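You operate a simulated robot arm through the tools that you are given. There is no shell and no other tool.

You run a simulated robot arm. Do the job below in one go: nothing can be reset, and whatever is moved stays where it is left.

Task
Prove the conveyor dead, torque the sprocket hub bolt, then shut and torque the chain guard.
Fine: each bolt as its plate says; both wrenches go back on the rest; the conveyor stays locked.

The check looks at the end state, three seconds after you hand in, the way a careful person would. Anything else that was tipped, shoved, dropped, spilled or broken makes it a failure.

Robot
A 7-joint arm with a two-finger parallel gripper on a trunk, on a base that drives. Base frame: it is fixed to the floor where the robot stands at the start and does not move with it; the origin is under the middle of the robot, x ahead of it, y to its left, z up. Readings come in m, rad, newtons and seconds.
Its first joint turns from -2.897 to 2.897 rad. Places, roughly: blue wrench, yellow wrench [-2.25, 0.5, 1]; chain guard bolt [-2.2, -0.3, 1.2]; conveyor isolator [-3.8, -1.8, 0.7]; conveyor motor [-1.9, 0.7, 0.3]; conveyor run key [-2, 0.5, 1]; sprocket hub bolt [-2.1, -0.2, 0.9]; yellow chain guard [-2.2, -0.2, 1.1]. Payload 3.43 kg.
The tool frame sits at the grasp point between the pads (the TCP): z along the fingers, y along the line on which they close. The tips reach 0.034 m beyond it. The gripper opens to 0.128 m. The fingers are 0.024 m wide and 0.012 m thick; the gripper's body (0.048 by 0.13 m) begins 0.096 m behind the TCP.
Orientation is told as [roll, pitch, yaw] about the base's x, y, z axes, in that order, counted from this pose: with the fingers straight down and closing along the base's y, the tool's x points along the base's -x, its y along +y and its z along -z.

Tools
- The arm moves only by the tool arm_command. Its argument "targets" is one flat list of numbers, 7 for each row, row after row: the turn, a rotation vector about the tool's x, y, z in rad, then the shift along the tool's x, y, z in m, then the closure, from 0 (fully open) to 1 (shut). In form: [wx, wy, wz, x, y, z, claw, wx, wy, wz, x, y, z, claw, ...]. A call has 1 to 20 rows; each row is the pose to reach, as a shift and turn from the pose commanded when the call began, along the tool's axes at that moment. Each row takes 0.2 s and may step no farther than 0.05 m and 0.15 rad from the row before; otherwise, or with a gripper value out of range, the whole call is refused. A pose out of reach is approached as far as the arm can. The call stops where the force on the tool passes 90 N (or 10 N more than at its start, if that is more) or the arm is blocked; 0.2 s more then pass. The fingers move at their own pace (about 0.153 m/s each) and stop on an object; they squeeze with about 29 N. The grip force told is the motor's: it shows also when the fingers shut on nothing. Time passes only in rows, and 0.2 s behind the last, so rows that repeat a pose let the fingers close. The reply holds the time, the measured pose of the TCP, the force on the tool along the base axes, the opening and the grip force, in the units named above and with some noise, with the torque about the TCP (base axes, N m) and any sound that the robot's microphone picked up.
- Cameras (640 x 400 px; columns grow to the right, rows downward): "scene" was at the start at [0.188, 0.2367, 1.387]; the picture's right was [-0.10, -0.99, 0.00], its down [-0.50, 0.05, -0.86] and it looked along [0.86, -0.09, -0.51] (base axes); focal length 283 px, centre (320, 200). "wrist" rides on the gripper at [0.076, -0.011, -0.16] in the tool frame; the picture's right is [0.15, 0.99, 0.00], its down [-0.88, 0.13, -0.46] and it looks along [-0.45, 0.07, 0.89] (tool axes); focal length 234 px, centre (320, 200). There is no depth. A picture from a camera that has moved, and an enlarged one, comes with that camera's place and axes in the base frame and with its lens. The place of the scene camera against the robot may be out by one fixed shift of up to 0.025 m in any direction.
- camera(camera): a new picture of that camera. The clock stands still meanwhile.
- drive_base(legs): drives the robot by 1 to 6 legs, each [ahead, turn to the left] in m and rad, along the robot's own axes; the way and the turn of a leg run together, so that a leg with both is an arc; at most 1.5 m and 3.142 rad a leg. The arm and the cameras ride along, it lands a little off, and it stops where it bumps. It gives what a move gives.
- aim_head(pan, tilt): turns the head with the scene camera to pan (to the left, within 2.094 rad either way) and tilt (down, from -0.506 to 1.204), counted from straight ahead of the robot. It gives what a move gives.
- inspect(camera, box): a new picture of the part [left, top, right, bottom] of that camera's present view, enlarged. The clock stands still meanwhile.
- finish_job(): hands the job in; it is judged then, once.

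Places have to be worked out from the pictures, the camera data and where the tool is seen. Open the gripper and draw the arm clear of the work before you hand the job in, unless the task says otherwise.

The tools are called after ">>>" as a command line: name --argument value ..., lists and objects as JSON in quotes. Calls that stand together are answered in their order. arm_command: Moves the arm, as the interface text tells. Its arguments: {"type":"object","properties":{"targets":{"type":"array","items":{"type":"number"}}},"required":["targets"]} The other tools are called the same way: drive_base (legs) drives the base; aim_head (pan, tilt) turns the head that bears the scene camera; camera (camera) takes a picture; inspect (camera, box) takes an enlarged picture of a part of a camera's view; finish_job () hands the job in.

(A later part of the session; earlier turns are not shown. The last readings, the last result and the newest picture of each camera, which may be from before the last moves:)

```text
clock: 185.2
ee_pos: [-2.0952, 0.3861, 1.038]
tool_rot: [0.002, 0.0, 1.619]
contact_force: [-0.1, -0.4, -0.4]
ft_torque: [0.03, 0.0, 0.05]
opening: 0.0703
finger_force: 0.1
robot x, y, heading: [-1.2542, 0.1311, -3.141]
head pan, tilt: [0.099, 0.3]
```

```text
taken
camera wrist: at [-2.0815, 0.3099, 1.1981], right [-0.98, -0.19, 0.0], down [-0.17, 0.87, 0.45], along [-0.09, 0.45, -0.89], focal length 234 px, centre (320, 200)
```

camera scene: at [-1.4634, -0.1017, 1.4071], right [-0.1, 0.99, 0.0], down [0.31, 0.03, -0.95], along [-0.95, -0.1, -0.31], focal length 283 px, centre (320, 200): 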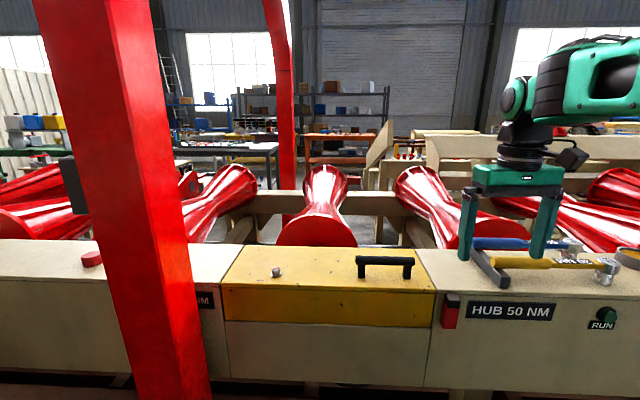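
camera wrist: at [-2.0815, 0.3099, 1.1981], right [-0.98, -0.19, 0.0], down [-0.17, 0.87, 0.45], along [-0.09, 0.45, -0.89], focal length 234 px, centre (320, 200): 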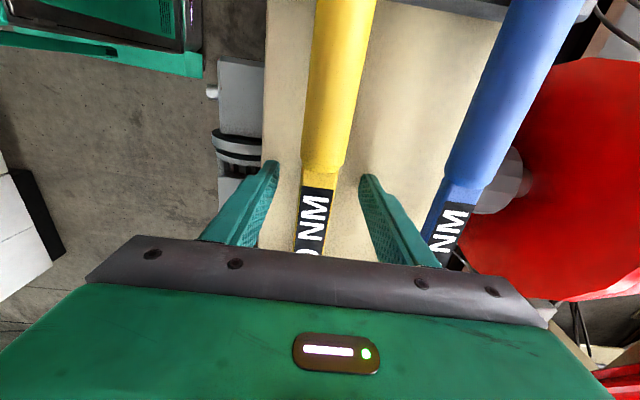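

Well centred. I close, hold, and lift slowly.

>>> arm_command --targets '[0, 0, 0, 0, 0, 0, 0.75, 0, 0, 0, 0, 0, 0, 1, 0, 0, 0, 0, 0, 0, 1, 0, 0, 0, 0, 0, 0, 1, 0, 0, 0, 0, 0, 0, 1, 0, 0, 0, 0, 0, -0.006, 1, 0, 0, 0, 0, 0, -0.012, 1, 0, 0, 0, 0, 0, -0.025, 1, 0, 0, 0, 0, 0, -0.045, 1, 0, 0, 0, 0, 0, -0.065, 1, 0, 0, 0, 0, 0, -0.085, 1]'

>>> camera --camera "wrist"

>>> camera --camera "scene"

```text
clock: 187.6
ee_pos: [-2.0941, 0.3864, 1.1255]
tool_rot: [-0.001, 0.001, 1.62]
contact_force: [-0.9, 1.1, -4.4]
ft_torque: [0.01, -0.06, -0.02]
opening: 0.0247
finger_force: 28.8
robot x, y, heading: [-1.2494, 0.1321, -3.143]
head pan, tilt: [0.099, 0.3]
```

```text
taken
camera wrist: at [-2.0793, 0.3111, 1.2838], right [-0.98, -0.19, 0.0], down [-0.17, 0.87, 0.46], along [-0.09, 0.45, -0.89], focal length 234 px, centre (320, 200)
```

wrist: 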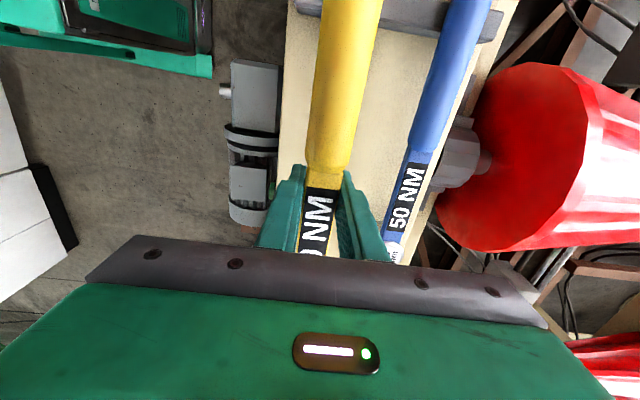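

```text
taken
camera scene: at [-1.4642, -0.1013, 1.4071], right [-0.1, 0.99, 0.0], down [0.31, 0.03, -0.95], along [-0.95, -0.1, -0.31], focal length 283 px, centre (320, 200)
```

scene: 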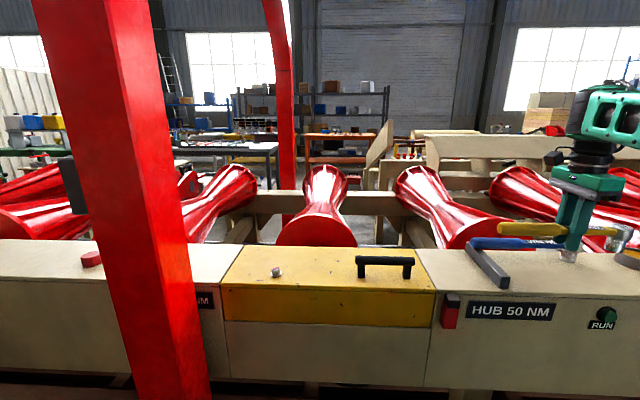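

The yellow wrench is held level. I carry it round in front of the guard to near the guard bolt, turning it to about -20°.

>>> arm_command --targets '[0, 0, 0, 0.0235, -0.0399, -0.005, 1, 0, 0, 0, 0.047, -0.0798, -0.005, 1, 0, 0, 0, 0.0704, -0.1197, -0.005, 1, 0, 0, 0, 0.0939, -0.1596, -0.005, 1, 0, 0, -0.13, 0.1386, -0.163, -0.005, 1, 0, 0, -0.26, 0.1832, -0.1664, -0.005, 1, 0, 0, -0.39, 0.2279, -0.1697, -0.005, 1, 0, 0, -0.52, 0.2726, -0.1731, -0.005, 1, 0, 0, -0.65, 0.3172, -0.1765, -0.005, 1, 0, 0, -0.78, 0.3619, -0.1799, -0.005, 1, 0, 0, -0.91, 0.4066, -0.1832, -0.005, 1, 0, 0, -1.04, 0.4512, -0.1866, -0.005, 1, 0, 0, -1.17, 0.4959, -0.19, -0.005, 1, 0, 0, -1.17, 0.5364, -0.178, -0.005, 1, 0, 0, -1.17, 0.5768, -0.166, -0.005, 1, 0, 0, -1.17, 0.6173, -0.154, -0.005, 1, 0, 0, -1.17, 0.6577, -0.142, -0.005, 1, 0, 0, -1.17, 0.6982, -0.13, -0.005, 1]'

>>> aim_head --pan 0.1 --tilt 0.6

>>> camera --camera "scene"

```text
clock: 191.4
ee_pos: [-1.9295, -0.3037, 1.1291]
tool_rot: [0.005, -0.001, 2.789]
contact_force: [0.2, 1.0, -3.0]
ft_torque: [-0.09, 0.01, 0.0]
opening: 0.0248
finger_force: 29.0
robot x, y, heading: [-1.2482, 0.1302, -3.139]
head pan, tilt: [0.099, 0.3]
```

```text
clock: 192.2
ee_pos: [-1.9299, -0.305, 1.1288]
tool_rot: [0.003, 0.0, 2.79]
contact_force: [-0.2, 0.0, -3.7]
ft_torque: [0.02, 0.0, -0.02]
opening: 0.0251
finger_force: 28.7
robot x, y, heading: [-1.2522, 0.1295, -3.136]
head pan, tilt: [0.099, 0.6]
```

```text
taken
camera scene: at [-1.4587, -0.1011, 1.3797], right [-0.1, 0.99, 0.0], down [0.57, 0.06, -0.82], along [-0.81, -0.08, -0.58], focal length 283 px, centre (320, 200)
```

scene: 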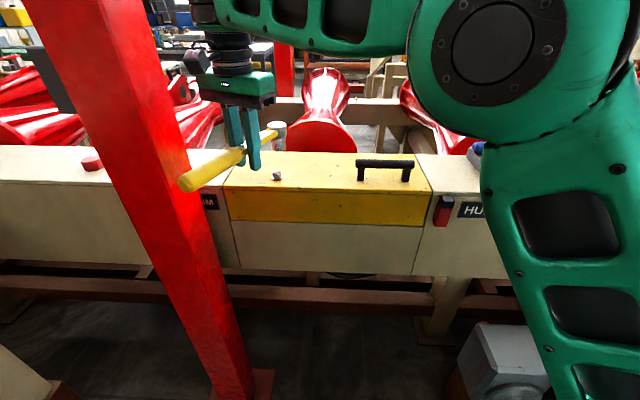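

I zoom in on the wrench head and the guard bolt.

>>> inspect --camera "scene" --box '[230, 105, 320, 190]'

>>> inspect --camera "scene" --box '[260, 165, 296, 189]'

```text
4.71 times, centred on (275, 148) of scene
camera zoom: at [-1.4587, -0.1011, 1.3797], right [-0.1, 0.99, 0.0], down [0.57, 0.06, -0.82], along [-0.81, -0.08, -0.58], focal length 1330 px, centre (532, 447)
```

zoom: 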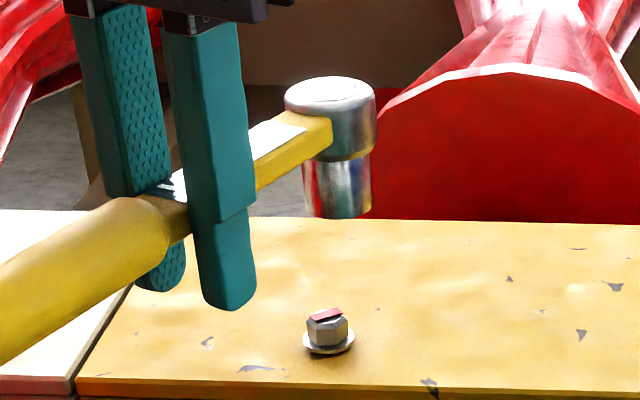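

```text
16.00 times, centred on (278, 177) of scene
camera zoom: at [-1.4587, -0.1011, 1.3797], right [-0.1, 0.99, 0.0], down [0.57, 0.06, -0.82], along [-0.81, -0.08, -0.58], focal length 4523 px, centre (992, 568)
```

zoom: 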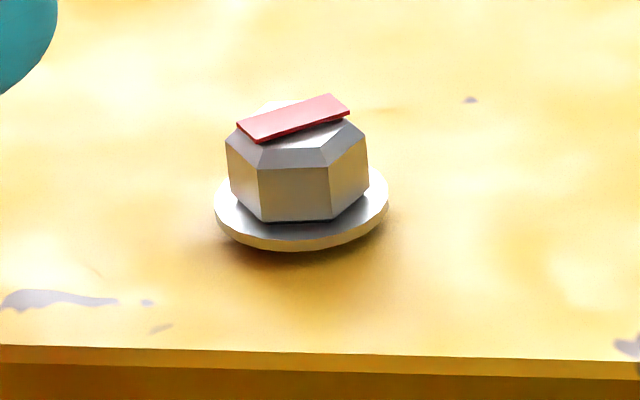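

Bolt is at about (-2.042,-0.276, top 1.012), and the head is about 11 mm to +y of it. I shift and lower to hover about 2 cm above.

>>> arm_command --targets '[0, 0, 0, -0.0031, 0.0118, 0.02, 1, 0, 0, 0, -0.0031, 0.0118, 0.045, 1, 0, 0, 0, -0.0031, 0.0118, 0.055, 1, 0, 0, 0, -0.0031, 0.0118, 0.055, 1]'

>>> inspect --camera "scene" --box '[250, 130, 310, 190]'

>>> inspect --camera "scene" --box '[160, 110, 310, 220]'

```text
clock: 193.2
ee_pos: [-1.9373, -0.315, 1.0738]
tool_rot: [0.002, -0.001, 2.79]
contact_force: [-0.6, -0.4, -3.6]
ft_torque: [0.03, 0.0, -0.02]
opening: 0.0247
finger_force: 28.7
robot x, y, heading: [-1.2533, 0.1298, -3.141]
head pan, tilt: [0.099, 0.6]
```

```text
6.67 times, centred on (280, 160) of scene
camera zoom: at [-1.4587, -0.1011, 1.3797], right [-0.1, 0.99, 0.0], down [0.57, 0.06, -0.82], along [-0.81, -0.08, -0.58], focal length 1884 px, centre (587, 467)
```

zoom: 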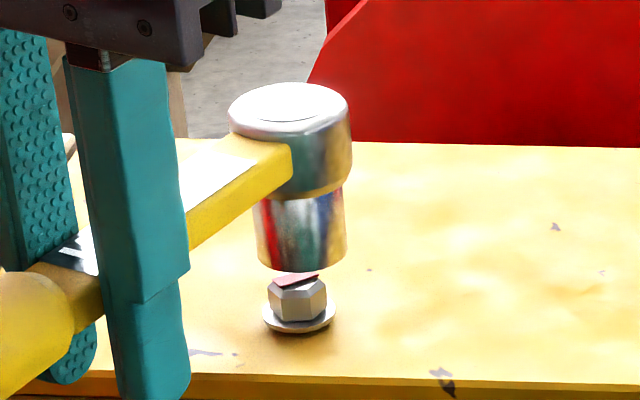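

```text
3.64 times, centred on (235, 165) of scene
camera zoom: at [-1.4587, -0.1011, 1.3797], right [-0.1, 0.99, 0.0], down [0.57, 0.06, -0.82], along [-0.81, -0.08, -0.58], focal length 1028 px, centre (629, 327)
```

zoom: 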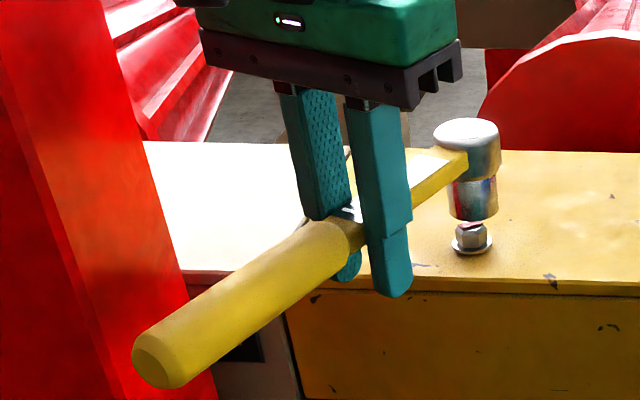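

The socket is right above the bolt and about 3 mm to +y. I correct and lower in small steps, watching force.

>>> arm_command --targets '[0, 0, 0, 0.001, 0.0026, 0.006, 1, 0, 0, 0, 0.001, 0.0026, 0.012, 1, 0, 0, 0, 0.001, 0.0026, 0.012, 1]'

>>> inspect --camera "scene" --box '[260, 150, 300, 185]'

```text
clock: 194.0
ee_pos: [-1.938, -0.3179, 1.0631]
tool_rot: [0.001, 0.001, 2.79]
contact_force: [0.1, -0.2, -4.5]
ft_torque: [0.0, -0.03, -0.01]
opening: 0.0247
finger_force: 28.3
robot x, y, heading: [-1.2511, 0.1326, -3.141]
head pan, tilt: [0.099, 0.6]
```

```text
11.43 times, centred on (280, 168) of scene
camera zoom: at [-1.4587, -0.1011, 1.3797], right [-0.1, 0.99, 0.0], down [0.57, 0.06, -0.82], along [-0.81, -0.08, -0.58], focal length 3231 px, centre (777, 571)
```

zoom: 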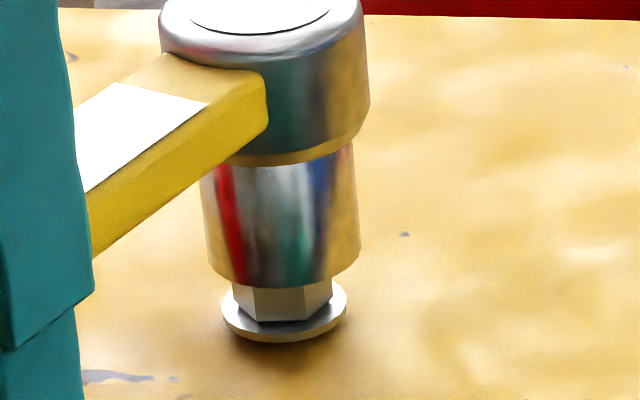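

The mouth already appears lower than the arm reading predicts, so the head may droop slightly. I lower in 3 mm steps to find the contact height.

>>> arm_command --targets '[0, 0, 0, 0, 0.001, 0.003, 1, 0, 0, 0, 0, 0.001, 0.003, 1]'

>>> arm_command --targets '[0, 0, 0, 0, 0, 0.003, 1, 0, 0, 0, 0, 0, 0.003, 1]'

>>> inspect --camera "scene" --box '[260, 150, 300, 185]'

```text
clock: 194.6
ee_pos: [-1.9356, -0.3189, 1.059]
tool_rot: [0.003, 0.0, 2.791]
contact_force: [-0.2, -0.3, -4.3]
ft_torque: [0.01, 0.0, -0.03]
opening: 0.0251
finger_force: 28.3
robot x, y, heading: [-1.2493, 0.1351, -3.144]
head pan, tilt: [0.099, 0.6]
```

```text
clock: 195.2
ee_pos: [-1.9375, -0.3189, 1.0548]
tool_rot: [0.002, -0.001, 2.79]
contact_force: [0.2, 0.2, -4.2]
ft_torque: [-0.02, -0.01, 0.01]
opening: 0.0245
finger_force: 29.2
robot x, y, heading: [-1.2529, 0.1324, -3.142]
head pan, tilt: [0.099, 0.6]
```

```text
11.43 times, centred on (280, 168) of scene
camera zoom: at [-1.4587, -0.1011, 1.3797], right [-0.1, 0.99, 0.0], down [0.57, 0.06, -0.82], along [-0.81, -0.08, -0.58], focal length 3231 px, centre (777, 571)
```

zoom: 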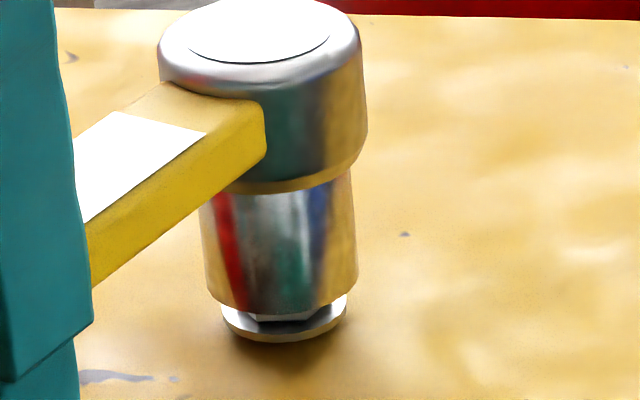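

It is sliding over the hex cleanly. I keep lowering.

>>> arm_command --targets '[0, 0, 0, 0, 0, 0.003, 1, 0, 0, 0, 0, 0, 0.006, 1, 0, 0, 0, 0, 0, 0.006, 1]'

>>> inspect --camera "scene" --box '[260, 150, 300, 185]'

>>> arm_command --targets '[0, 0, 0, 0, 0, 0.003, 1, 0, 0, 0, 0, 0, 0.006, 1, 0, 0, 0, 0, 0, 0.006, 1]'

>>> inspect --camera "scene" --box '[260, 150, 300, 185]'

```text
clock: 196.0
ee_pos: [-1.9362, -0.3189, 1.0498]
tool_rot: [0.004, 0.001, 2.79]
contact_force: [3.5, 1.1, 4.1]
ft_torque: [0.3, 0.87, -0.14]
opening: 0.0249
finger_force: 28.7
robot x, y, heading: [-1.2549, 0.1334, -3.138]
head pan, tilt: [0.099, 0.6]
```

```text
11.43 times, centred on (280, 168) of scene
camera zoom: at [-1.4582, -0.1009, 1.3798], right [-0.1, 0.99, 0.0], down [0.57, 0.06, -0.82], along [-0.81, -0.08, -0.58], focal length 3231 px, centre (777, 571)
```

zoom: 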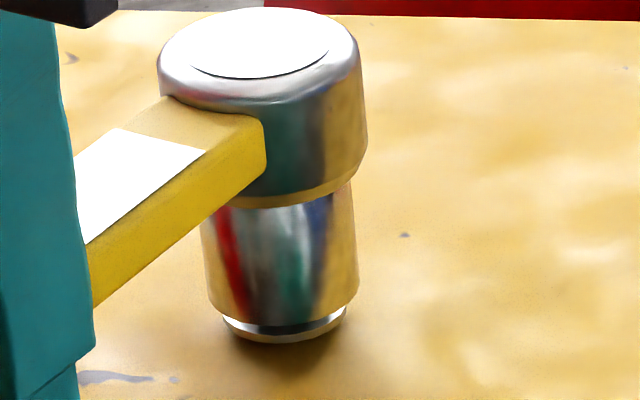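

```text
clock: 196.8
ee_pos: [-1.9366, -0.3191, 1.0452]
tool_rot: [0.004, 0.0, 2.79]
contact_force: [3.7, -1.4, 3.7]
ft_torque: [0.21, 0.9, 0.02]
opening: 0.025
finger_force: 29.5
robot x, y, heading: [-1.2519, 0.1341, -3.136]
head pan, tilt: [0.099, 0.6]
```

```text
11.43 times, centred on (280, 168) of scene
camera zoom: at [-1.4582, -0.101, 1.3798], right [-0.1, 0.99, 0.0], down [0.57, 0.06, -0.82], along [-0.81, -0.08, -0.58], focal length 3231 px, centre (777, 571)
```

zoom: 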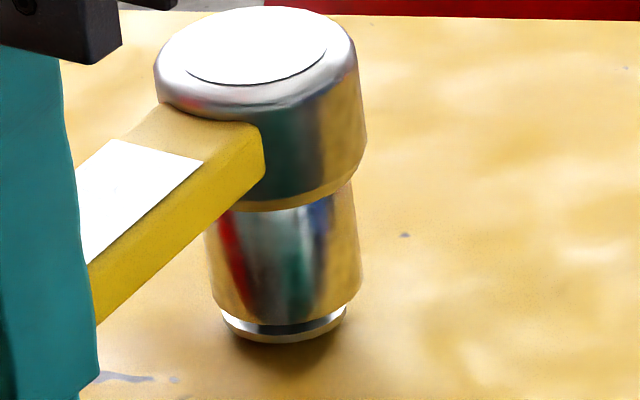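

The socket has reached the flange (the head no longer descends, and the wrench levels instead). I press the last 6 mm so the wrench becomes level, then ratchet counter-clockwise.

>>> arm_command --targets '[0, 0, 0, 0, 0, 0.003, 1, 0, 0, 0, 0, 0, 0.006, 1]'

>>> arm_command --targets '[0, 0, -0.13, -0.001, -0.0146, 0, 1, 0, 0, -0.26, -0.0038, -0.0289, 0, 1, 0, 0, -0.39, -0.0085, -0.0428, 0, 1, 0, 0, -0.52, -0.0149, -0.0559, 0, 1, 0, 0, -0.65, -0.0229, -0.0681, 0, 1, 0, 0, -0.78, -0.0325, -0.0791, 0, 1, 0, 0, -0.91, -0.0435, -0.0888, 0, 1, 0, 0, -1.04, -0.0555, -0.097, 0, 1, 0, 0, -1.17, -0.0686, -0.1036, 0, 1, 0, 0, -1.3, -0.0824, -0.1084, 0, 1]'

>>> inspect --camera "scene" --box '[220, 100, 340, 200]'

```text
clock: 197.4
ee_pos: [-1.9378, -0.3187, 1.0373]
tool_rot: [0.002, 0.001, 2.791]
contact_force: [2.7, -2.4, 3.7]
ft_torque: [0.2, 0.93, 0.09]
opening: 0.0251
finger_force: 29.1
robot x, y, heading: [-1.248, 0.1329, -3.137]
head pan, tilt: [0.099, 0.6]
```

```text
clock: 199.6
ee_pos: [-1.9764, -0.1887, 1.0383]
tool_rot: [0.0, -0.004, -2.189]
contact_force: [0.1, -0.7, -4.0]
ft_torque: [0.01, 0.02, 0.0]
opening: 0.0247
finger_force: 29.1
robot x, y, heading: [-1.2518, 0.1315, -3.142]
head pan, tilt: [0.099, 0.6]
```

```text
4.00 times, centred on (280, 150) of scene
camera zoom: at [-1.4586, -0.1011, 1.3797], right [-0.1, 0.99, 0.0], down [0.57, 0.06, -0.82], along [-0.81, -0.08, -0.58], focal length 1131 px, centre (480, 400)
```

zoom: 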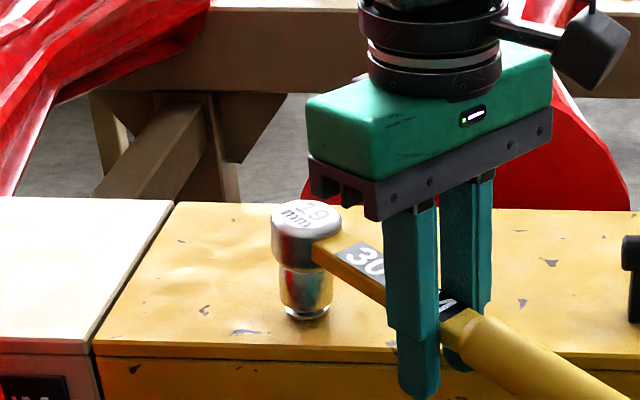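

Seated with a clear view, and free in the ratchet direction. Now I drive clockwise in short calls.

>>> arm_command --targets '[0, 0, 0.13, -0.001, 0.0146, 0, 1, 0, 0, 0.26, -0.0038, 0.0289, 0, 1, 0, 0, 0.39, -0.0085, 0.0428, 0, 1, 0, 0, 0.52, -0.0149, 0.0559, 0, 1]'

>>> arm_command --targets '[0, 0, 0.13, -0.001, 0.0146, 0, 1, 0, 0, 0.26, -0.0038, 0.0289, 0, 1, 0, 0, 0.39, -0.0085, 0.0428, 0, 1, 0, 0, 0.52, -0.0149, 0.0559, 0, 1]'

>>> arm_command --targets '[0, 0, 0.13, -0.001, 0.0146, 0, 1, 0, 0, 0.26, -0.0038, 0.0289, 0, 1, 0, 0, 0.39, -0.0085, 0.0428, 0, 1]'

>>> inspect --camera "scene" --box '[250, 140, 310, 190]'

```text
clock: 200.6
ee_pos: [-1.9406, -0.2342, 1.0364]
tool_rot: [0.003, -0.002, -2.716]
contact_force: [0.0, 0.7, -3.8]
ft_torque: [-0.03, -0.03, 0.02]
opening: 0.025
finger_force: 29.7
robot x, y, heading: [-1.2521, 0.1339, -3.136]
head pan, tilt: [0.099, 0.6]
```

```text
clock: 201.6
ee_pos: [-1.9319, -0.2908, 1.0378]
tool_rot: [0.002, -0.001, 3.047]
contact_force: [-0.5, 0.1, -3.9]
ft_torque: [-0.05, 0.06, 0.01]
opening: 0.0249
finger_force: 29.0
robot x, y, heading: [-1.2518, 0.1346, -3.141]
head pan, tilt: [0.099, 0.6]
```

```text
clock: 202.4
ee_pos: [-1.9436, -0.3322, 1.0389]
tool_rot: [0.004, 0.001, 2.66]
contact_force: [-0.6, 0.5, -4.6]
ft_torque: [0.01, -0.02, 0.01]
opening: 0.0247
finger_force: 29.2
robot x, y, heading: [-1.2525, 0.1339, -3.14]
head pan, tilt: [0.099, 0.6]
```

```text
8.00 times, centred on (280, 165) of scene
camera zoom: at [-1.4586, -0.1009, 1.3797], right [-0.1, 0.99, 0.0], down [0.57, 0.06, -0.82], along [-0.81, -0.08, -0.58], focal length 2261 px, centre (640, 480)
```

zoom: 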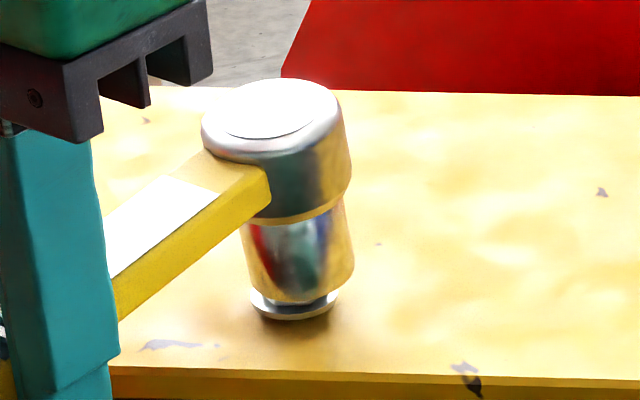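

No bite yet, and the wrench again leans toward the handle (about 0.1 rad) because I pressed past contact. I level it by pitching about the socket mouth.

>>> arm_command --targets '[0, 0.05, 0, -0.002, 0, -0.0056, 1, 0, 0.1, 0, -0.004, 0, -0.0112, 1, 0, 0.1, 0, -0.004, 0, -0.0112, 1]'

>>> inspect --camera "scene" --box '[250, 140, 310, 190]'

```text
clock: 203.2
ee_pos: [-1.9463, -0.3302, 1.049]
tool_rot: [0.001, 0.101, 2.659]
contact_force: [-1.4, -0.3, -4.9]
ft_torque: [-0.01, -0.01, 0.01]
opening: 0.0248
finger_force: 29.1
robot x, y, heading: [-1.2496, 0.1315, -3.137]
head pan, tilt: [0.099, 0.6]
```

```text
8.00 times, centred on (280, 165) of scene
camera zoom: at [-1.4587, -0.1011, 1.3797], right [-0.1, 0.99, 0.0], down [0.57, 0.06, -0.82], along [-0.81, -0.08, -0.58], focal length 2261 px, centre (640, 480)
```

zoom: 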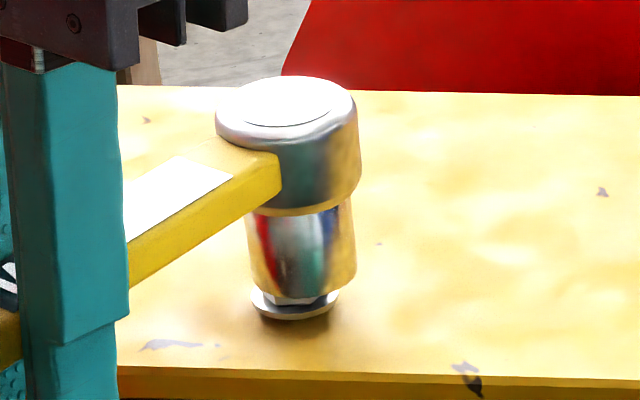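

Level now and about 3.5 mm too far in +y. I correct, lower 3 mm, and ratchet back counter-clockwise for a stroke.

>>> arm_command --targets '[0, 0, 0, 0.0013, 0.0031, 0.0032, 1, 0.013, 0, -0.1294, 0.0004, -0.0115, 0.0031, 1, 0.0259, 0, -0.2587, -0.0025, -0.0258, 0.0028, 1, 0.0389, 0, -0.3881, -0.0071, -0.0397, 0.0024, 1, 0.0519, 0, -0.5174, -0.0135, -0.0528, 0.0017, 1, 0.0649, 0, -0.6468, -0.0215, -0.065, 0.0009, 1, 0.0778, 0, -0.7761, -0.031, -0.076, 0, 1, 0.0908, 0, -0.9055, -0.0419, -0.0857, -0.0011, 1, 0.1038, 0, -1.0348, -0.054, -0.0939, -0.0023, 1, 0.1168, 0, -1.1642, -0.0669, -0.1005, -0.0036, 1, 0.1297, 0, -1.2935, -0.0807, -0.1053, -0.005, 1, 0.1427, 0, -1.4229, -0.0949, -0.1083, -0.0064, 1]'

>>> arm_command --targets '[-0.013, 0, 0.1294, -0.0009, 0.0146, -0.0001, 1, -0.0259, 0, 0.2587, -0.0038, 0.0289, -0.0004, 1, -0.0389, 0, 0.3881, -0.0084, 0.0428, -0.0008, 1, -0.0519, 0, 0.5174, -0.0148, 0.0559, -0.0015, 1]'

>>> arm_command --targets '[-0.013, 0, 0.1294, -0.0009, 0.0146, -0.0001, 1, -0.0259, 0, 0.2587, -0.0038, 0.0289, -0.0004, 1, -0.0389, 0, 0.3881, -0.0084, 0.0428, -0.0008, 1, -0.0519, 0, 0.5174, -0.0148, 0.0559, -0.0015, 1]'

>>> arm_command --targets '[-0.013, 0, 0.1294, -0.0009, 0.0146, -0.0001, 1, -0.0259, 0, 0.2587, -0.0038, 0.0289, -0.0004, 1, -0.0389, 0, 0.3881, -0.0084, 0.0428, -0.0008, 1]'

>>> inspect --camera "scene" --box '[250, 140, 310, 190]'

```text
clock: 205.8
ee_pos: [-1.9806, -0.1901, 1.0458]
tool_rot: [0.002, 0.097, -2.19]
contact_force: [0.3, -0.5, -5.7]
ft_torque: [0.0, 0.01, -0.04]
opening: 0.0249
finger_force: 29.0
robot x, y, heading: [-1.2511, 0.1342, -3.135]
head pan, tilt: [0.099, 0.6]
```

```text
clock: 206.8
ee_pos: [-1.945, -0.2366, 1.0458]
tool_rot: [0.002, 0.097, -2.716]
contact_force: [0.3, 0.0, -3.4]
ft_torque: [-0.02, -0.01, 0.0]
opening: 0.0249
finger_force: 29.2
robot x, y, heading: [-1.2506, 0.1345, -3.14]
head pan, tilt: [0.099, 0.6]
```

```text
clock: 207.8
ee_pos: [-1.9347, -0.2922, 1.0455]
tool_rot: [0.0, 0.099, 3.047]
contact_force: [0.7, 0.8, -4.5]
ft_torque: [-0.03, 0.04, -0.02]
opening: 0.0248
finger_force: 29.4
robot x, y, heading: [-1.252, 0.1316, -3.141]
head pan, tilt: [0.099, 0.6]
```

```text
clock: 208.6
ee_pos: [-1.9468, -0.3352, 1.0459]
tool_rot: [0.003, 0.099, 2.657]
contact_force: [-0.5, 0.3, -3.3]
ft_torque: [-0.01, 0.0, 0.03]
opening: 0.0249
finger_force: 28.8
robot x, y, heading: [-1.2505, 0.1306, -3.142]
head pan, tilt: [0.099, 0.6]
```

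```text
8.00 times, centred on (280, 165) of scene
camera zoom: at [-1.4586, -0.1009, 1.3797], right [-0.1, 0.99, 0.0], down [0.57, 0.06, -0.82], along [-0.81, -0.08, -0.58], focal length 2261 px, centre (640, 480)
```

zoom: 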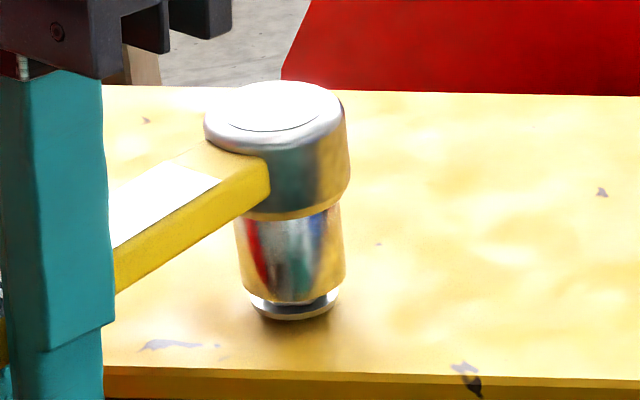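

Absolutely free. I lift 3 cm and check the bolt's red mark.

>>> arm_command --targets '[0, 0, 0, 0.001, 0, -0.01, 1, 0, 0, 0, 0.002, 0, -0.02, 1, 0, 0, 0, 0.003, 0, -0.035, 1, 0, 0, 0, 0.003, 0, -0.035, 1]'

>>> inspect --camera "scene" --box '[250, 140, 310, 190]'

>>> inspect --camera "scene" --box '[260, 165, 296, 189]'

```text
clock: 209.6
ee_pos: [-1.9473, -0.3337, 1.081]
tool_rot: [0.002, 0.099, 2.66]
contact_force: [-0.1, -1.1, -4.4]
ft_torque: [0.05, 0.0, -0.02]
opening: 0.0248
finger_force: 29.1
robot x, y, heading: [-1.2534, 0.133, -3.137]
head pan, tilt: [0.099, 0.6]
```

```text
8.00 times, centred on (280, 165) of scene
camera zoom: at [-1.4587, -0.1011, 1.3797], right [-0.1, 0.99, 0.0], down [0.57, 0.06, -0.82], along [-0.81, -0.08, -0.58], focal length 2261 px, centre (640, 480)
```

zoom: 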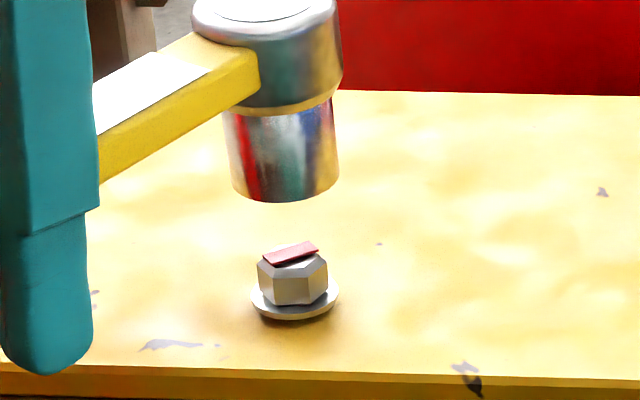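

```text
16.00 times, centred on (278, 177) of scene
camera zoom: at [-1.4587, -0.1011, 1.3797], right [-0.1, 0.99, 0.0], down [0.57, 0.06, -0.82], along [-0.81, -0.08, -0.58], focal length 4523 px, centre (992, 568)
```

zoom: 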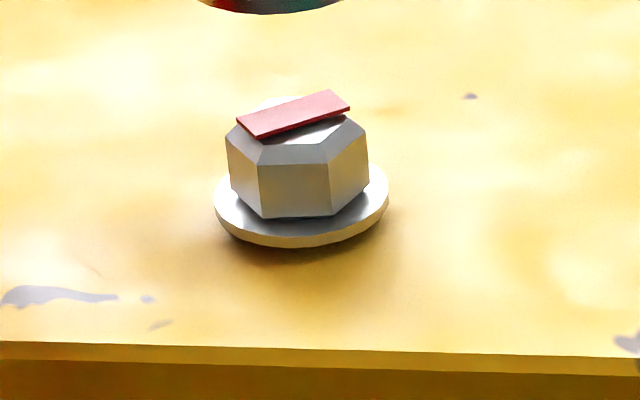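

The bolt has not turned. The numbers show the mouth stayed about 5 mm above the flange, so the drive wasn't fully engaged. I lower fully this time, until it truly rests on the flange.

>>> arm_command --targets '[0, 0, 0, -0.0015, 0.0005, 0.015, 1, 0, 0, 0, -0.0033, 0.001, 0.033, 1, 0, 0, 0, -0.0037, 0.001, 0.037, 1, 0, 0, 0, -0.004, 0.001, 0.04, 1, 0, 0, 0, -0.0042, 0.001, 0.042, 1]'

>>> inspect --camera "scene" --box '[250, 140, 310, 190]'

>>> arm_command --targets '[0, 0, 0, -0.0002, 0, 0.002, 1, 0, 0, 0, -0.0004, 0, 0.004, 1]'

>>> inspect --camera "scene" --box '[250, 140, 310, 190]'

```text
clock: 210.8
ee_pos: [-1.9477, -0.3346, 1.0386]
tool_rot: [0.001, 0.101, 2.66]
contact_force: [0.3, 0.0, -4.6]
ft_torque: [0.02, 0.01, 0.07]
opening: 0.0245
finger_force: 28.9
robot x, y, heading: [-1.2488, 0.1311, -3.134]
head pan, tilt: [0.099, 0.6]
```

```text
8.00 times, centred on (280, 165) of scene
camera zoom: at [-1.4587, -0.1011, 1.3797], right [-0.1, 0.99, 0.0], down [0.57, 0.06, -0.82], along [-0.81, -0.08, -0.58], focal length 2261 px, centre (640, 480)
```

zoom: 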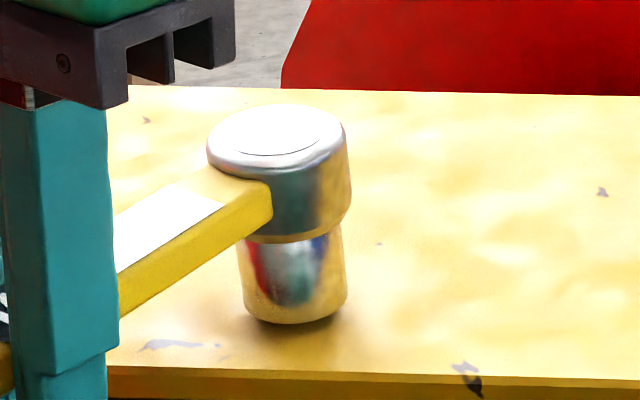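

```text
clock: 211.4
ee_pos: [-1.9473, -0.3352, 1.0351]
tool_rot: [0.004, 0.1, 2.659]
contact_force: [-1.1, -0.6, -3.3]
ft_torque: [0.03, 0.14, 0.23]
opening: 0.0248
finger_force: 29.1
robot x, y, heading: [-1.2541, 0.132, -3.136]
head pan, tilt: [0.099, 0.6]
```

```text
8.00 times, centred on (280, 165) of scene
camera zoom: at [-1.4587, -0.1011, 1.3797], right [-0.1, 0.99, 0.0], down [0.57, 0.06, -0.82], along [-0.81, -0.08, -0.58], focal length 2261 px, centre (640, 480)
```

zoom: 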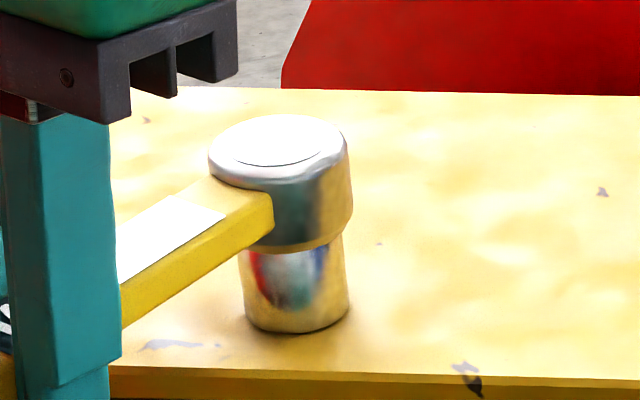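

Now the socket has swallowed the whole bolt head. I ratchet back and drive clockwise again.

>>> arm_command --targets '[0.013, 0, -0.1294, -0.0009, -0.0146, -0.0001, 1, 0.0259, 0, -0.2587, -0.0038, -0.0289, -0.0004, 1, 0.0389, 0, -0.3881, -0.0084, -0.0428, -0.0008, 1, 0.0519, 0, -0.5174, -0.0148, -0.0559, -0.0015, 1, 0.0649, 0, -0.6468, -0.0228, -0.0681, -0.0023, 1, 0.0778, 0, -0.7761, -0.0323, -0.0791, -0.0032, 1, 0.0908, 0, -0.9055, -0.0432, -0.0888, -0.0043, 1, 0.1038, 0, -1.0348, -0.0553, -0.097, -0.0055, 1, 0.1168, 0, -1.1642, -0.0682, -0.1036, -0.0068, 1, 0.1297, 0, -1.2935, -0.082, -0.1084, -0.0082, 1, 0.1427, 0, -1.4229, -0.0962, -0.1114, -0.0096, 1]'

>>> arm_command --targets '[-0.013, 0, 0.1294, -0.0009, 0.0146, -0.0001, 1, -0.0259, 0, 0.2587, -0.0038, 0.0289, -0.0004, 1, -0.0389, 0, 0.3881, -0.0084, 0.0428, -0.0008, 1, -0.0519, 0, 0.5174, -0.0148, 0.0559, -0.0015, 1]'

>>> arm_command --targets '[-0.013, 0, 0.1294, -0.0009, 0.0146, -0.0001, 1, -0.0259, 0, 0.2587, -0.0038, 0.0289, -0.0004, 1, -0.0389, 0, 0.3881, -0.0084, 0.0428, -0.0008, 1, -0.0519, 0, 0.5174, -0.0148, 0.0559, -0.0015, 1]'

>>> arm_command --targets '[-0.013, 0, 0.1294, -0.0009, 0.0146, -0.0001, 1, -0.0259, 0, 0.2587, -0.0038, 0.0289, -0.0004, 1, -0.0389, 0, 0.3881, -0.0084, 0.0428, -0.0008, 1]'

```text
clock: 213.8
ee_pos: [-1.9803, -0.1911, 1.0343]
tool_rot: [0.0, 0.099, -2.191]
contact_force: [0.3, -0.8, -4.3]
ft_torque: [-0.04, -0.01, 0.01]
opening: 0.0247
finger_force: 29.0
robot x, y, heading: [-1.2535, 0.1331, -3.137]
head pan, tilt: [0.099, 0.6]
```

```text
clock: 214.8
ee_pos: [-1.945, -0.2367, 1.0335]
tool_rot: [0.002, 0.098, -2.713]
contact_force: [0.6, -1.6, 0.6]
ft_torque: [-0.17, 0.38, 0.13]
opening: 0.0246
finger_force: 29.6
robot x, y, heading: [-1.2506, 0.1339, -3.139]
head pan, tilt: [0.099, 0.6]
```

```text
clock: 215.8
ee_pos: [-1.9339, -0.2922, 1.0339]
tool_rot: [0.002, 0.097, 3.047]
contact_force: [-0.5, 0.0, -3.9]
ft_torque: [-0.03, 0.01, -0.05]
opening: 0.0249
finger_force: 29.2
robot x, y, heading: [-1.2496, 0.135, -3.139]
head pan, tilt: [0.099, 0.6]
```

```text
clock: 216.6
ee_pos: [-1.9474, -0.335, 1.035]
tool_rot: [0.002, 0.1, 2.658]
contact_force: [0.0, 0.7, -3.9]
ft_torque: [-0.01, 0.01, 0.02]
opening: 0.0249
finger_force: 29.1
robot x, y, heading: [-1.2525, 0.134, -3.138]
head pan, tilt: [0.099, 0.6]
```

Little force again. I lift to check the mark.

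>>> arm_command --targets '[0, 0, 0, 0.001, 0, -0.01, 1, 0, 0, 0, 0.002, 0, -0.025, 1, 0, 0, 0, 0.004, 0, -0.045, 1, 0, 0, 0, 0.004, 0, -0.045, 1]'

>>> inspect --camera "scene" --box '[250, 140, 310, 190]'

>>> inspect --camera "scene" --box '[260, 165, 296, 189]'

```text
clock: 217.6
ee_pos: [-1.9469, -0.3334, 1.0799]
tool_rot: [0.001, 0.1, 2.662]
contact_force: [-0.3, 0.3, -3.6]
ft_torque: [0.0, -0.01, 0.0]
opening: 0.025
finger_force: 29.7
robot x, y, heading: [-1.2521, 0.1337, -3.13]
head pan, tilt: [0.099, 0.6]
```

```text
8.00 times, centred on (280, 165) of scene
camera zoom: at [-1.4587, -0.1011, 1.3797], right [-0.1, 0.99, 0.0], down [0.57, 0.06, -0.82], along [-0.81, -0.08, -0.58], focal length 2261 px, centre (640, 480)
```

zoom: 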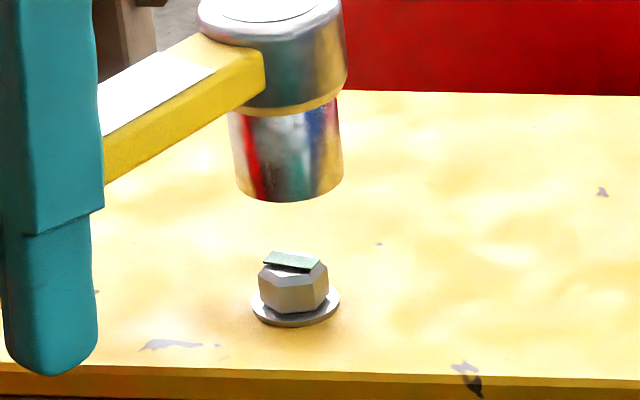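

```text
16.00 times, centred on (278, 177) of scene
camera zoom: at [-1.4587, -0.1011, 1.3797], right [-0.1, 0.99, 0.0], down [0.57, 0.06, -0.82], along [-0.81, -0.08, -0.58], focal length 4523 px, centre (992, 568)
```

zoom: 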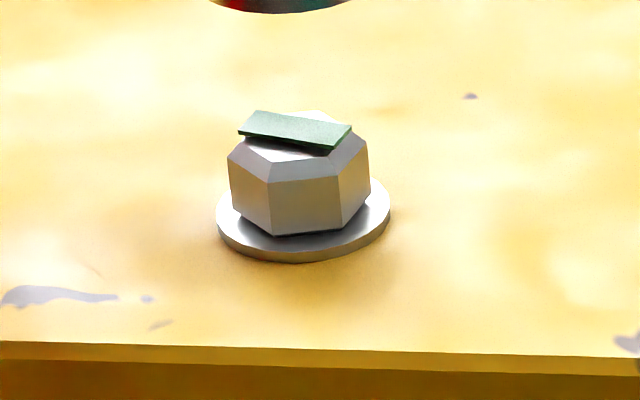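

The guard bolt's mark is green. Now I carry the yellow wrench back to the rest, by the same way in reverse.

>>> arm_command --targets '[0, 0, 0, 0.0064, -0.0359, -0.0245, 1, 0, 0, 0, 0.0128, -0.0717, -0.049, 1, 0, 0, 0, -0.0012, -0.1132, -0.0504, 1, 0, 0, 0, -0.0151, -0.1547, -0.0518, 1, 0, 0, 0, -0.0291, -0.1961, -0.0532, 1, 0, 0, 0, -0.043, -0.2376, -0.0546, 1, -0.0115, 0, 0.115, -0.0683, -0.2745, -0.0571, 1, -0.0231, 0, 0.23, -0.0936, -0.3113, -0.0597, 1, -0.0346, 0, 0.3451, -0.1189, -0.3482, -0.0622, 1, -0.0461, 0, 0.4601, -0.1442, -0.385, -0.0648, 1, -0.0577, 0, 0.5751, -0.1696, -0.4219, -0.0673, 1, -0.0692, 0, 0.6901, -0.1949, -0.4587, -0.0699, 1, -0.0807, 0, 0.8051, -0.2202, -0.4956, -0.0724, 1, -0.0923, 0, 0.9201, -0.2455, -0.5324, -0.075, 1, -0.1038, 0, 1.0348, -0.2708, -0.5693, -0.0775, 1]'

>>> aim_head --pan -0.2 --tilt 0.5

>>> camera --camera "scene"

>>> camera --camera "wrist"

```text
clock: 219.8
ee_pos: [-1.8682, -0.0007, 1.1375]
tool_rot: [0.012, 0.089, 2.381]
contact_force: [-1.2, -1.2, -4.7]
ft_torque: [0.06, -0.15, 0.04]
opening: 0.0248
finger_force: 29.0
robot x, y, heading: [-1.2521, 0.1324, -3.14]
head pan, tilt: [0.099, 0.6]
stopped in row 11: the arm was blocked; the commanded pose is now the measured one
```

```text
clock: 220.6
ee_pos: [-1.8696, 0.0002, 1.139]
tool_rot: [0.012, 0.09, 2.383]
contact_force: [-0.4, 0.5, -5.1]
ft_torque: [-0.01, -0.01, -0.01]
opening: 0.0246
finger_force: 29.1
robot x, y, heading: [-1.2513, 0.1324, -3.136]
head pan, tilt: [-0.201, 0.499]
```

```text
taken
camera scene: at [-1.4601, -0.0742, 1.3887], right [0.2, 0.98, 0.0], down [0.48, -0.09, -0.87], along [-0.85, 0.17, -0.49], focal length 283 px, centre (320, 200)
```

scene: 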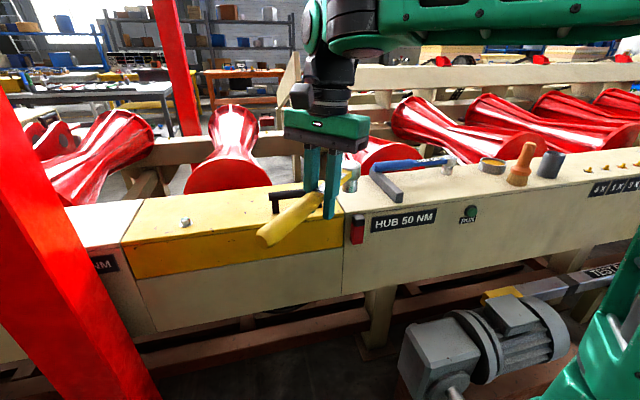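

```text
taken
camera wrist: at [-1.8158, -0.0332, 1.3043], right [-0.58, -0.82, 0.02], down [-0.75, 0.54, 0.38], along [-0.32, 0.2, -0.93], focal length 234 px, centre (320, 200)
```

wrist: 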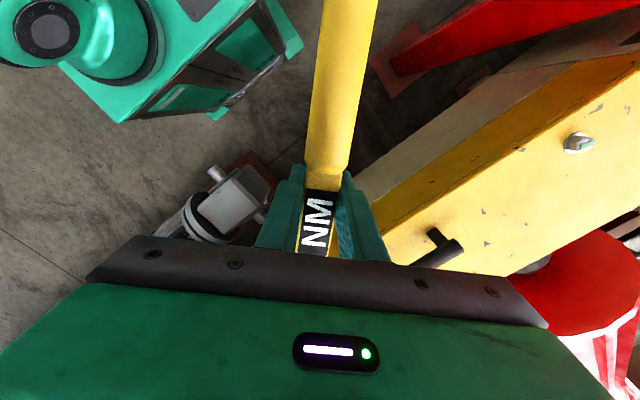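

The arm got tight near the robot's head. I swing outward and to the right directly toward the rest, finishing the turn on the way.

>>> arm_command --targets '[-0.0063, 0, 0.0691, -0.0388, -0.0113, -0.003, 1, -0.0125, 0, 0.1382, -0.0776, -0.0227, -0.0061, 1, -0.0188, 0, 0.2073, -0.1165, -0.034, -0.0091, 1, -0.025, 0, 0.2763, -0.1553, -0.0453, -0.0122, 1, -0.0312, 0, 0.3454, -0.1941, -0.0566, -0.0152, 1, -0.0375, 0, 0.4145, -0.2329, -0.068, -0.0183, 1, -0.0437, 0, 0.4836, -0.2717, -0.0793, -0.0213, 1, -0.05, 0, 0.5527, -0.3105, -0.0906, -0.0244, 1, -0.0562, 0, 0.6218, -0.3494, -0.1019, -0.0274, 1, -0.0625, 0, 0.6908, -0.3882, -0.1133, -0.0305, 1, -0.0687, 0, 0.7599, -0.427, -0.1246, -0.0335, 1]'

>>> inspect --camera "scene" --box '[320, 100, 560, 260]'

>>> camera --camera "wrist"

```text
clock: 223.0
ee_pos: [-2.0901, 0.3887, 1.1326]
tool_rot: [0.009, 0.097, 1.619]
contact_force: [1.2, -0.2, -2.8]
ft_torque: [0.07, 0.07, 0.0]
opening: 0.0247
finger_force: 29.2
robot x, y, heading: [-1.2518, 0.1271, -3.136]
head pan, tilt: [-0.201, 0.499]
```

```text
2.50 times, centred on (440, 180) of scene
camera zoom: at [-1.4599, -0.0743, 1.3888], right [0.2, 0.98, 0.0], down [0.48, -0.09, -0.87], along [-0.85, 0.17, -0.49], focal length 707 px, centre (20, 250)
```

zoom: 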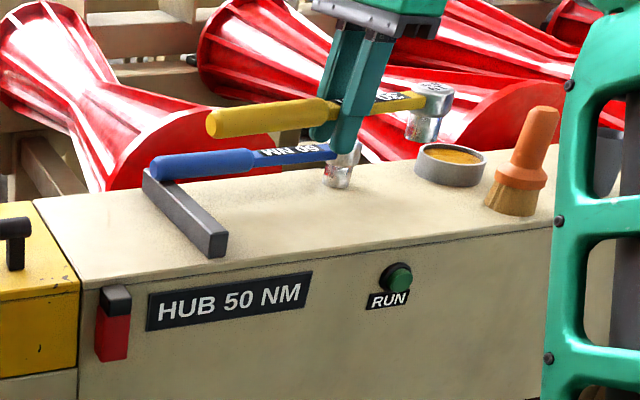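

```text
taken
camera wrist: at [-2.0755, 0.3278, 1.2988], right [-0.98, -0.19, 0.02], down [-0.17, 0.91, 0.37], along [-0.09, 0.36, -0.93], focal length 234 px, centre (320, 200)
```

wrist: 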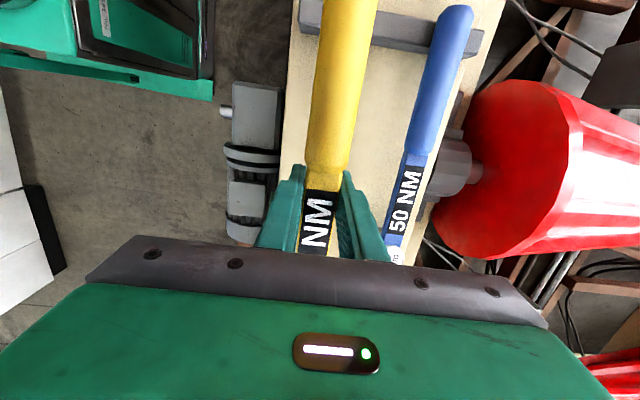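

I lower the yellow wrench onto its place, correcting by 4 mm.

>>> arm_command --targets '[0, 0, 0, -0.0004, 0.0042, 0.0401, 1, 0, 0, 0, -0.0028, 0.0042, 0.065, 1, 0, 0, 0, -0.0038, 0.0042, 0.0749, 1, 0, 0, 0, -0.0047, 0.0042, 0.0849, 1, 0, 0, 0, -0.0047, 0.0042, 0.0849, 1]'

>>> inspect --camera "scene" --box '[320, 100, 560, 260]'

```text
clock: 224.2
ee_pos: [-2.0957, 0.3834, 1.0472]
tool_rot: [0.007, 0.099, 1.617]
contact_force: [-0.7, 0.2, -4.5]
ft_torque: [-0.02, 0.02, -0.02]
opening: 0.025
finger_force: 29.1
robot x, y, heading: [-1.2525, 0.1346, -3.139]
head pan, tilt: [-0.201, 0.499]
```

```text
2.50 times, centred on (440, 180) of scene
camera zoom: at [-1.4603, -0.074, 1.3888], right [0.2, 0.98, 0.0], down [0.48, -0.09, -0.87], along [-0.85, 0.17, -0.49], focal length 707 px, centre (20, 250)
```

zoom: 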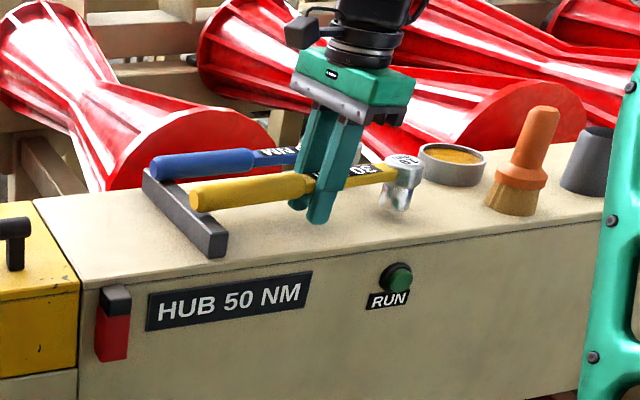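

Still hanging just above the rest. I lower a few millimetres more.

>>> arm_command --targets '[0, 0, 0, -0.0003, 0, 0.003, 1, 0, 0, 0, -0.0006, 0, 0.006, 1, 0, 0, 0, -0.0008, 0, 0.008, 1]'

>>> inspect --camera "scene" --box '[380, 130, 500, 210]'

```text
clock: 225.0
ee_pos: [-2.0956, 0.3833, 1.0392]
tool_rot: [0.006, 0.098, 1.621]
contact_force: [1.1, -0.4, 2.6]
ft_torque: [-0.89, -0.04, 0.08]
opening: 0.0247
finger_force: 29.1
robot x, y, heading: [-1.251, 0.1293, -3.137]
head pan, tilt: [-0.201, 0.499]
```

```text
5.00 times, centred on (440, 170) of scene
camera zoom: at [-1.46, -0.074, 1.3888], right [0.2, 0.98, 0.0], down [0.48, -0.09, -0.87], along [-0.85, 0.17, -0.49], focal length 1413 px, centre (-280, 350)
```

zoom: 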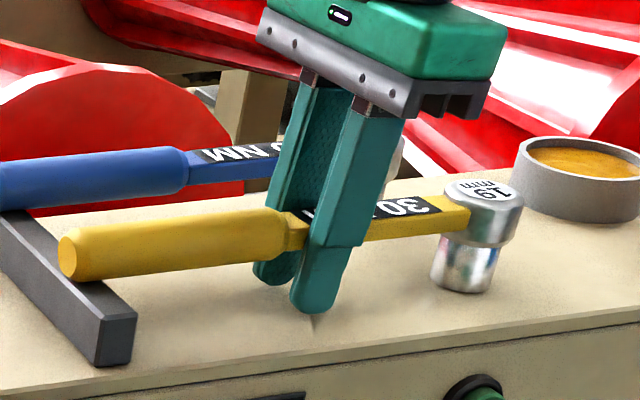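

The handle rests on the bar. I open the fingers partly and check.

>>> arm_command --targets '[0, 0, 0, 0, 0, 0, 0.85, 0, 0, 0, 0, 0, 0, 0.6, 0, 0, 0, 0, 0, 0, 0.5, 0, 0, 0, 0, 0, 0, 0.5]'

>>> inspect --camera "scene" --box '[360, 120, 510, 220]'

```text
clock: 226.0
ee_pos: [-2.0953, 0.3836, 1.0388]
tool_rot: [0.006, 0.099, 1.62]
contact_force: [-1.0, -0.1, -0.4]
ft_torque: [0.01, 0.01, 0.01]
opening: 0.0642
finger_force: 0.0
robot x, y, heading: [-1.2527, 0.1343, -3.142]
head pan, tilt: [-0.201, 0.499]
```

```text
4.00 times, centred on (435, 170) of scene
camera zoom: at [-1.4601, -0.074, 1.3888], right [0.2, 0.98, 0.0], down [0.48, -0.09, -0.87], along [-0.85, 0.17, -0.49], focal length 1131 px, centre (-140, 320)
```

zoom: 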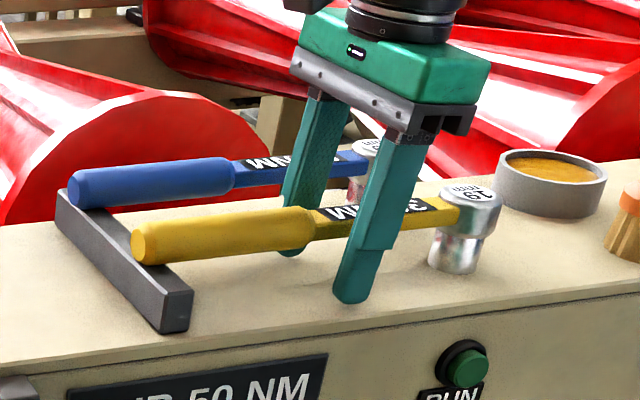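

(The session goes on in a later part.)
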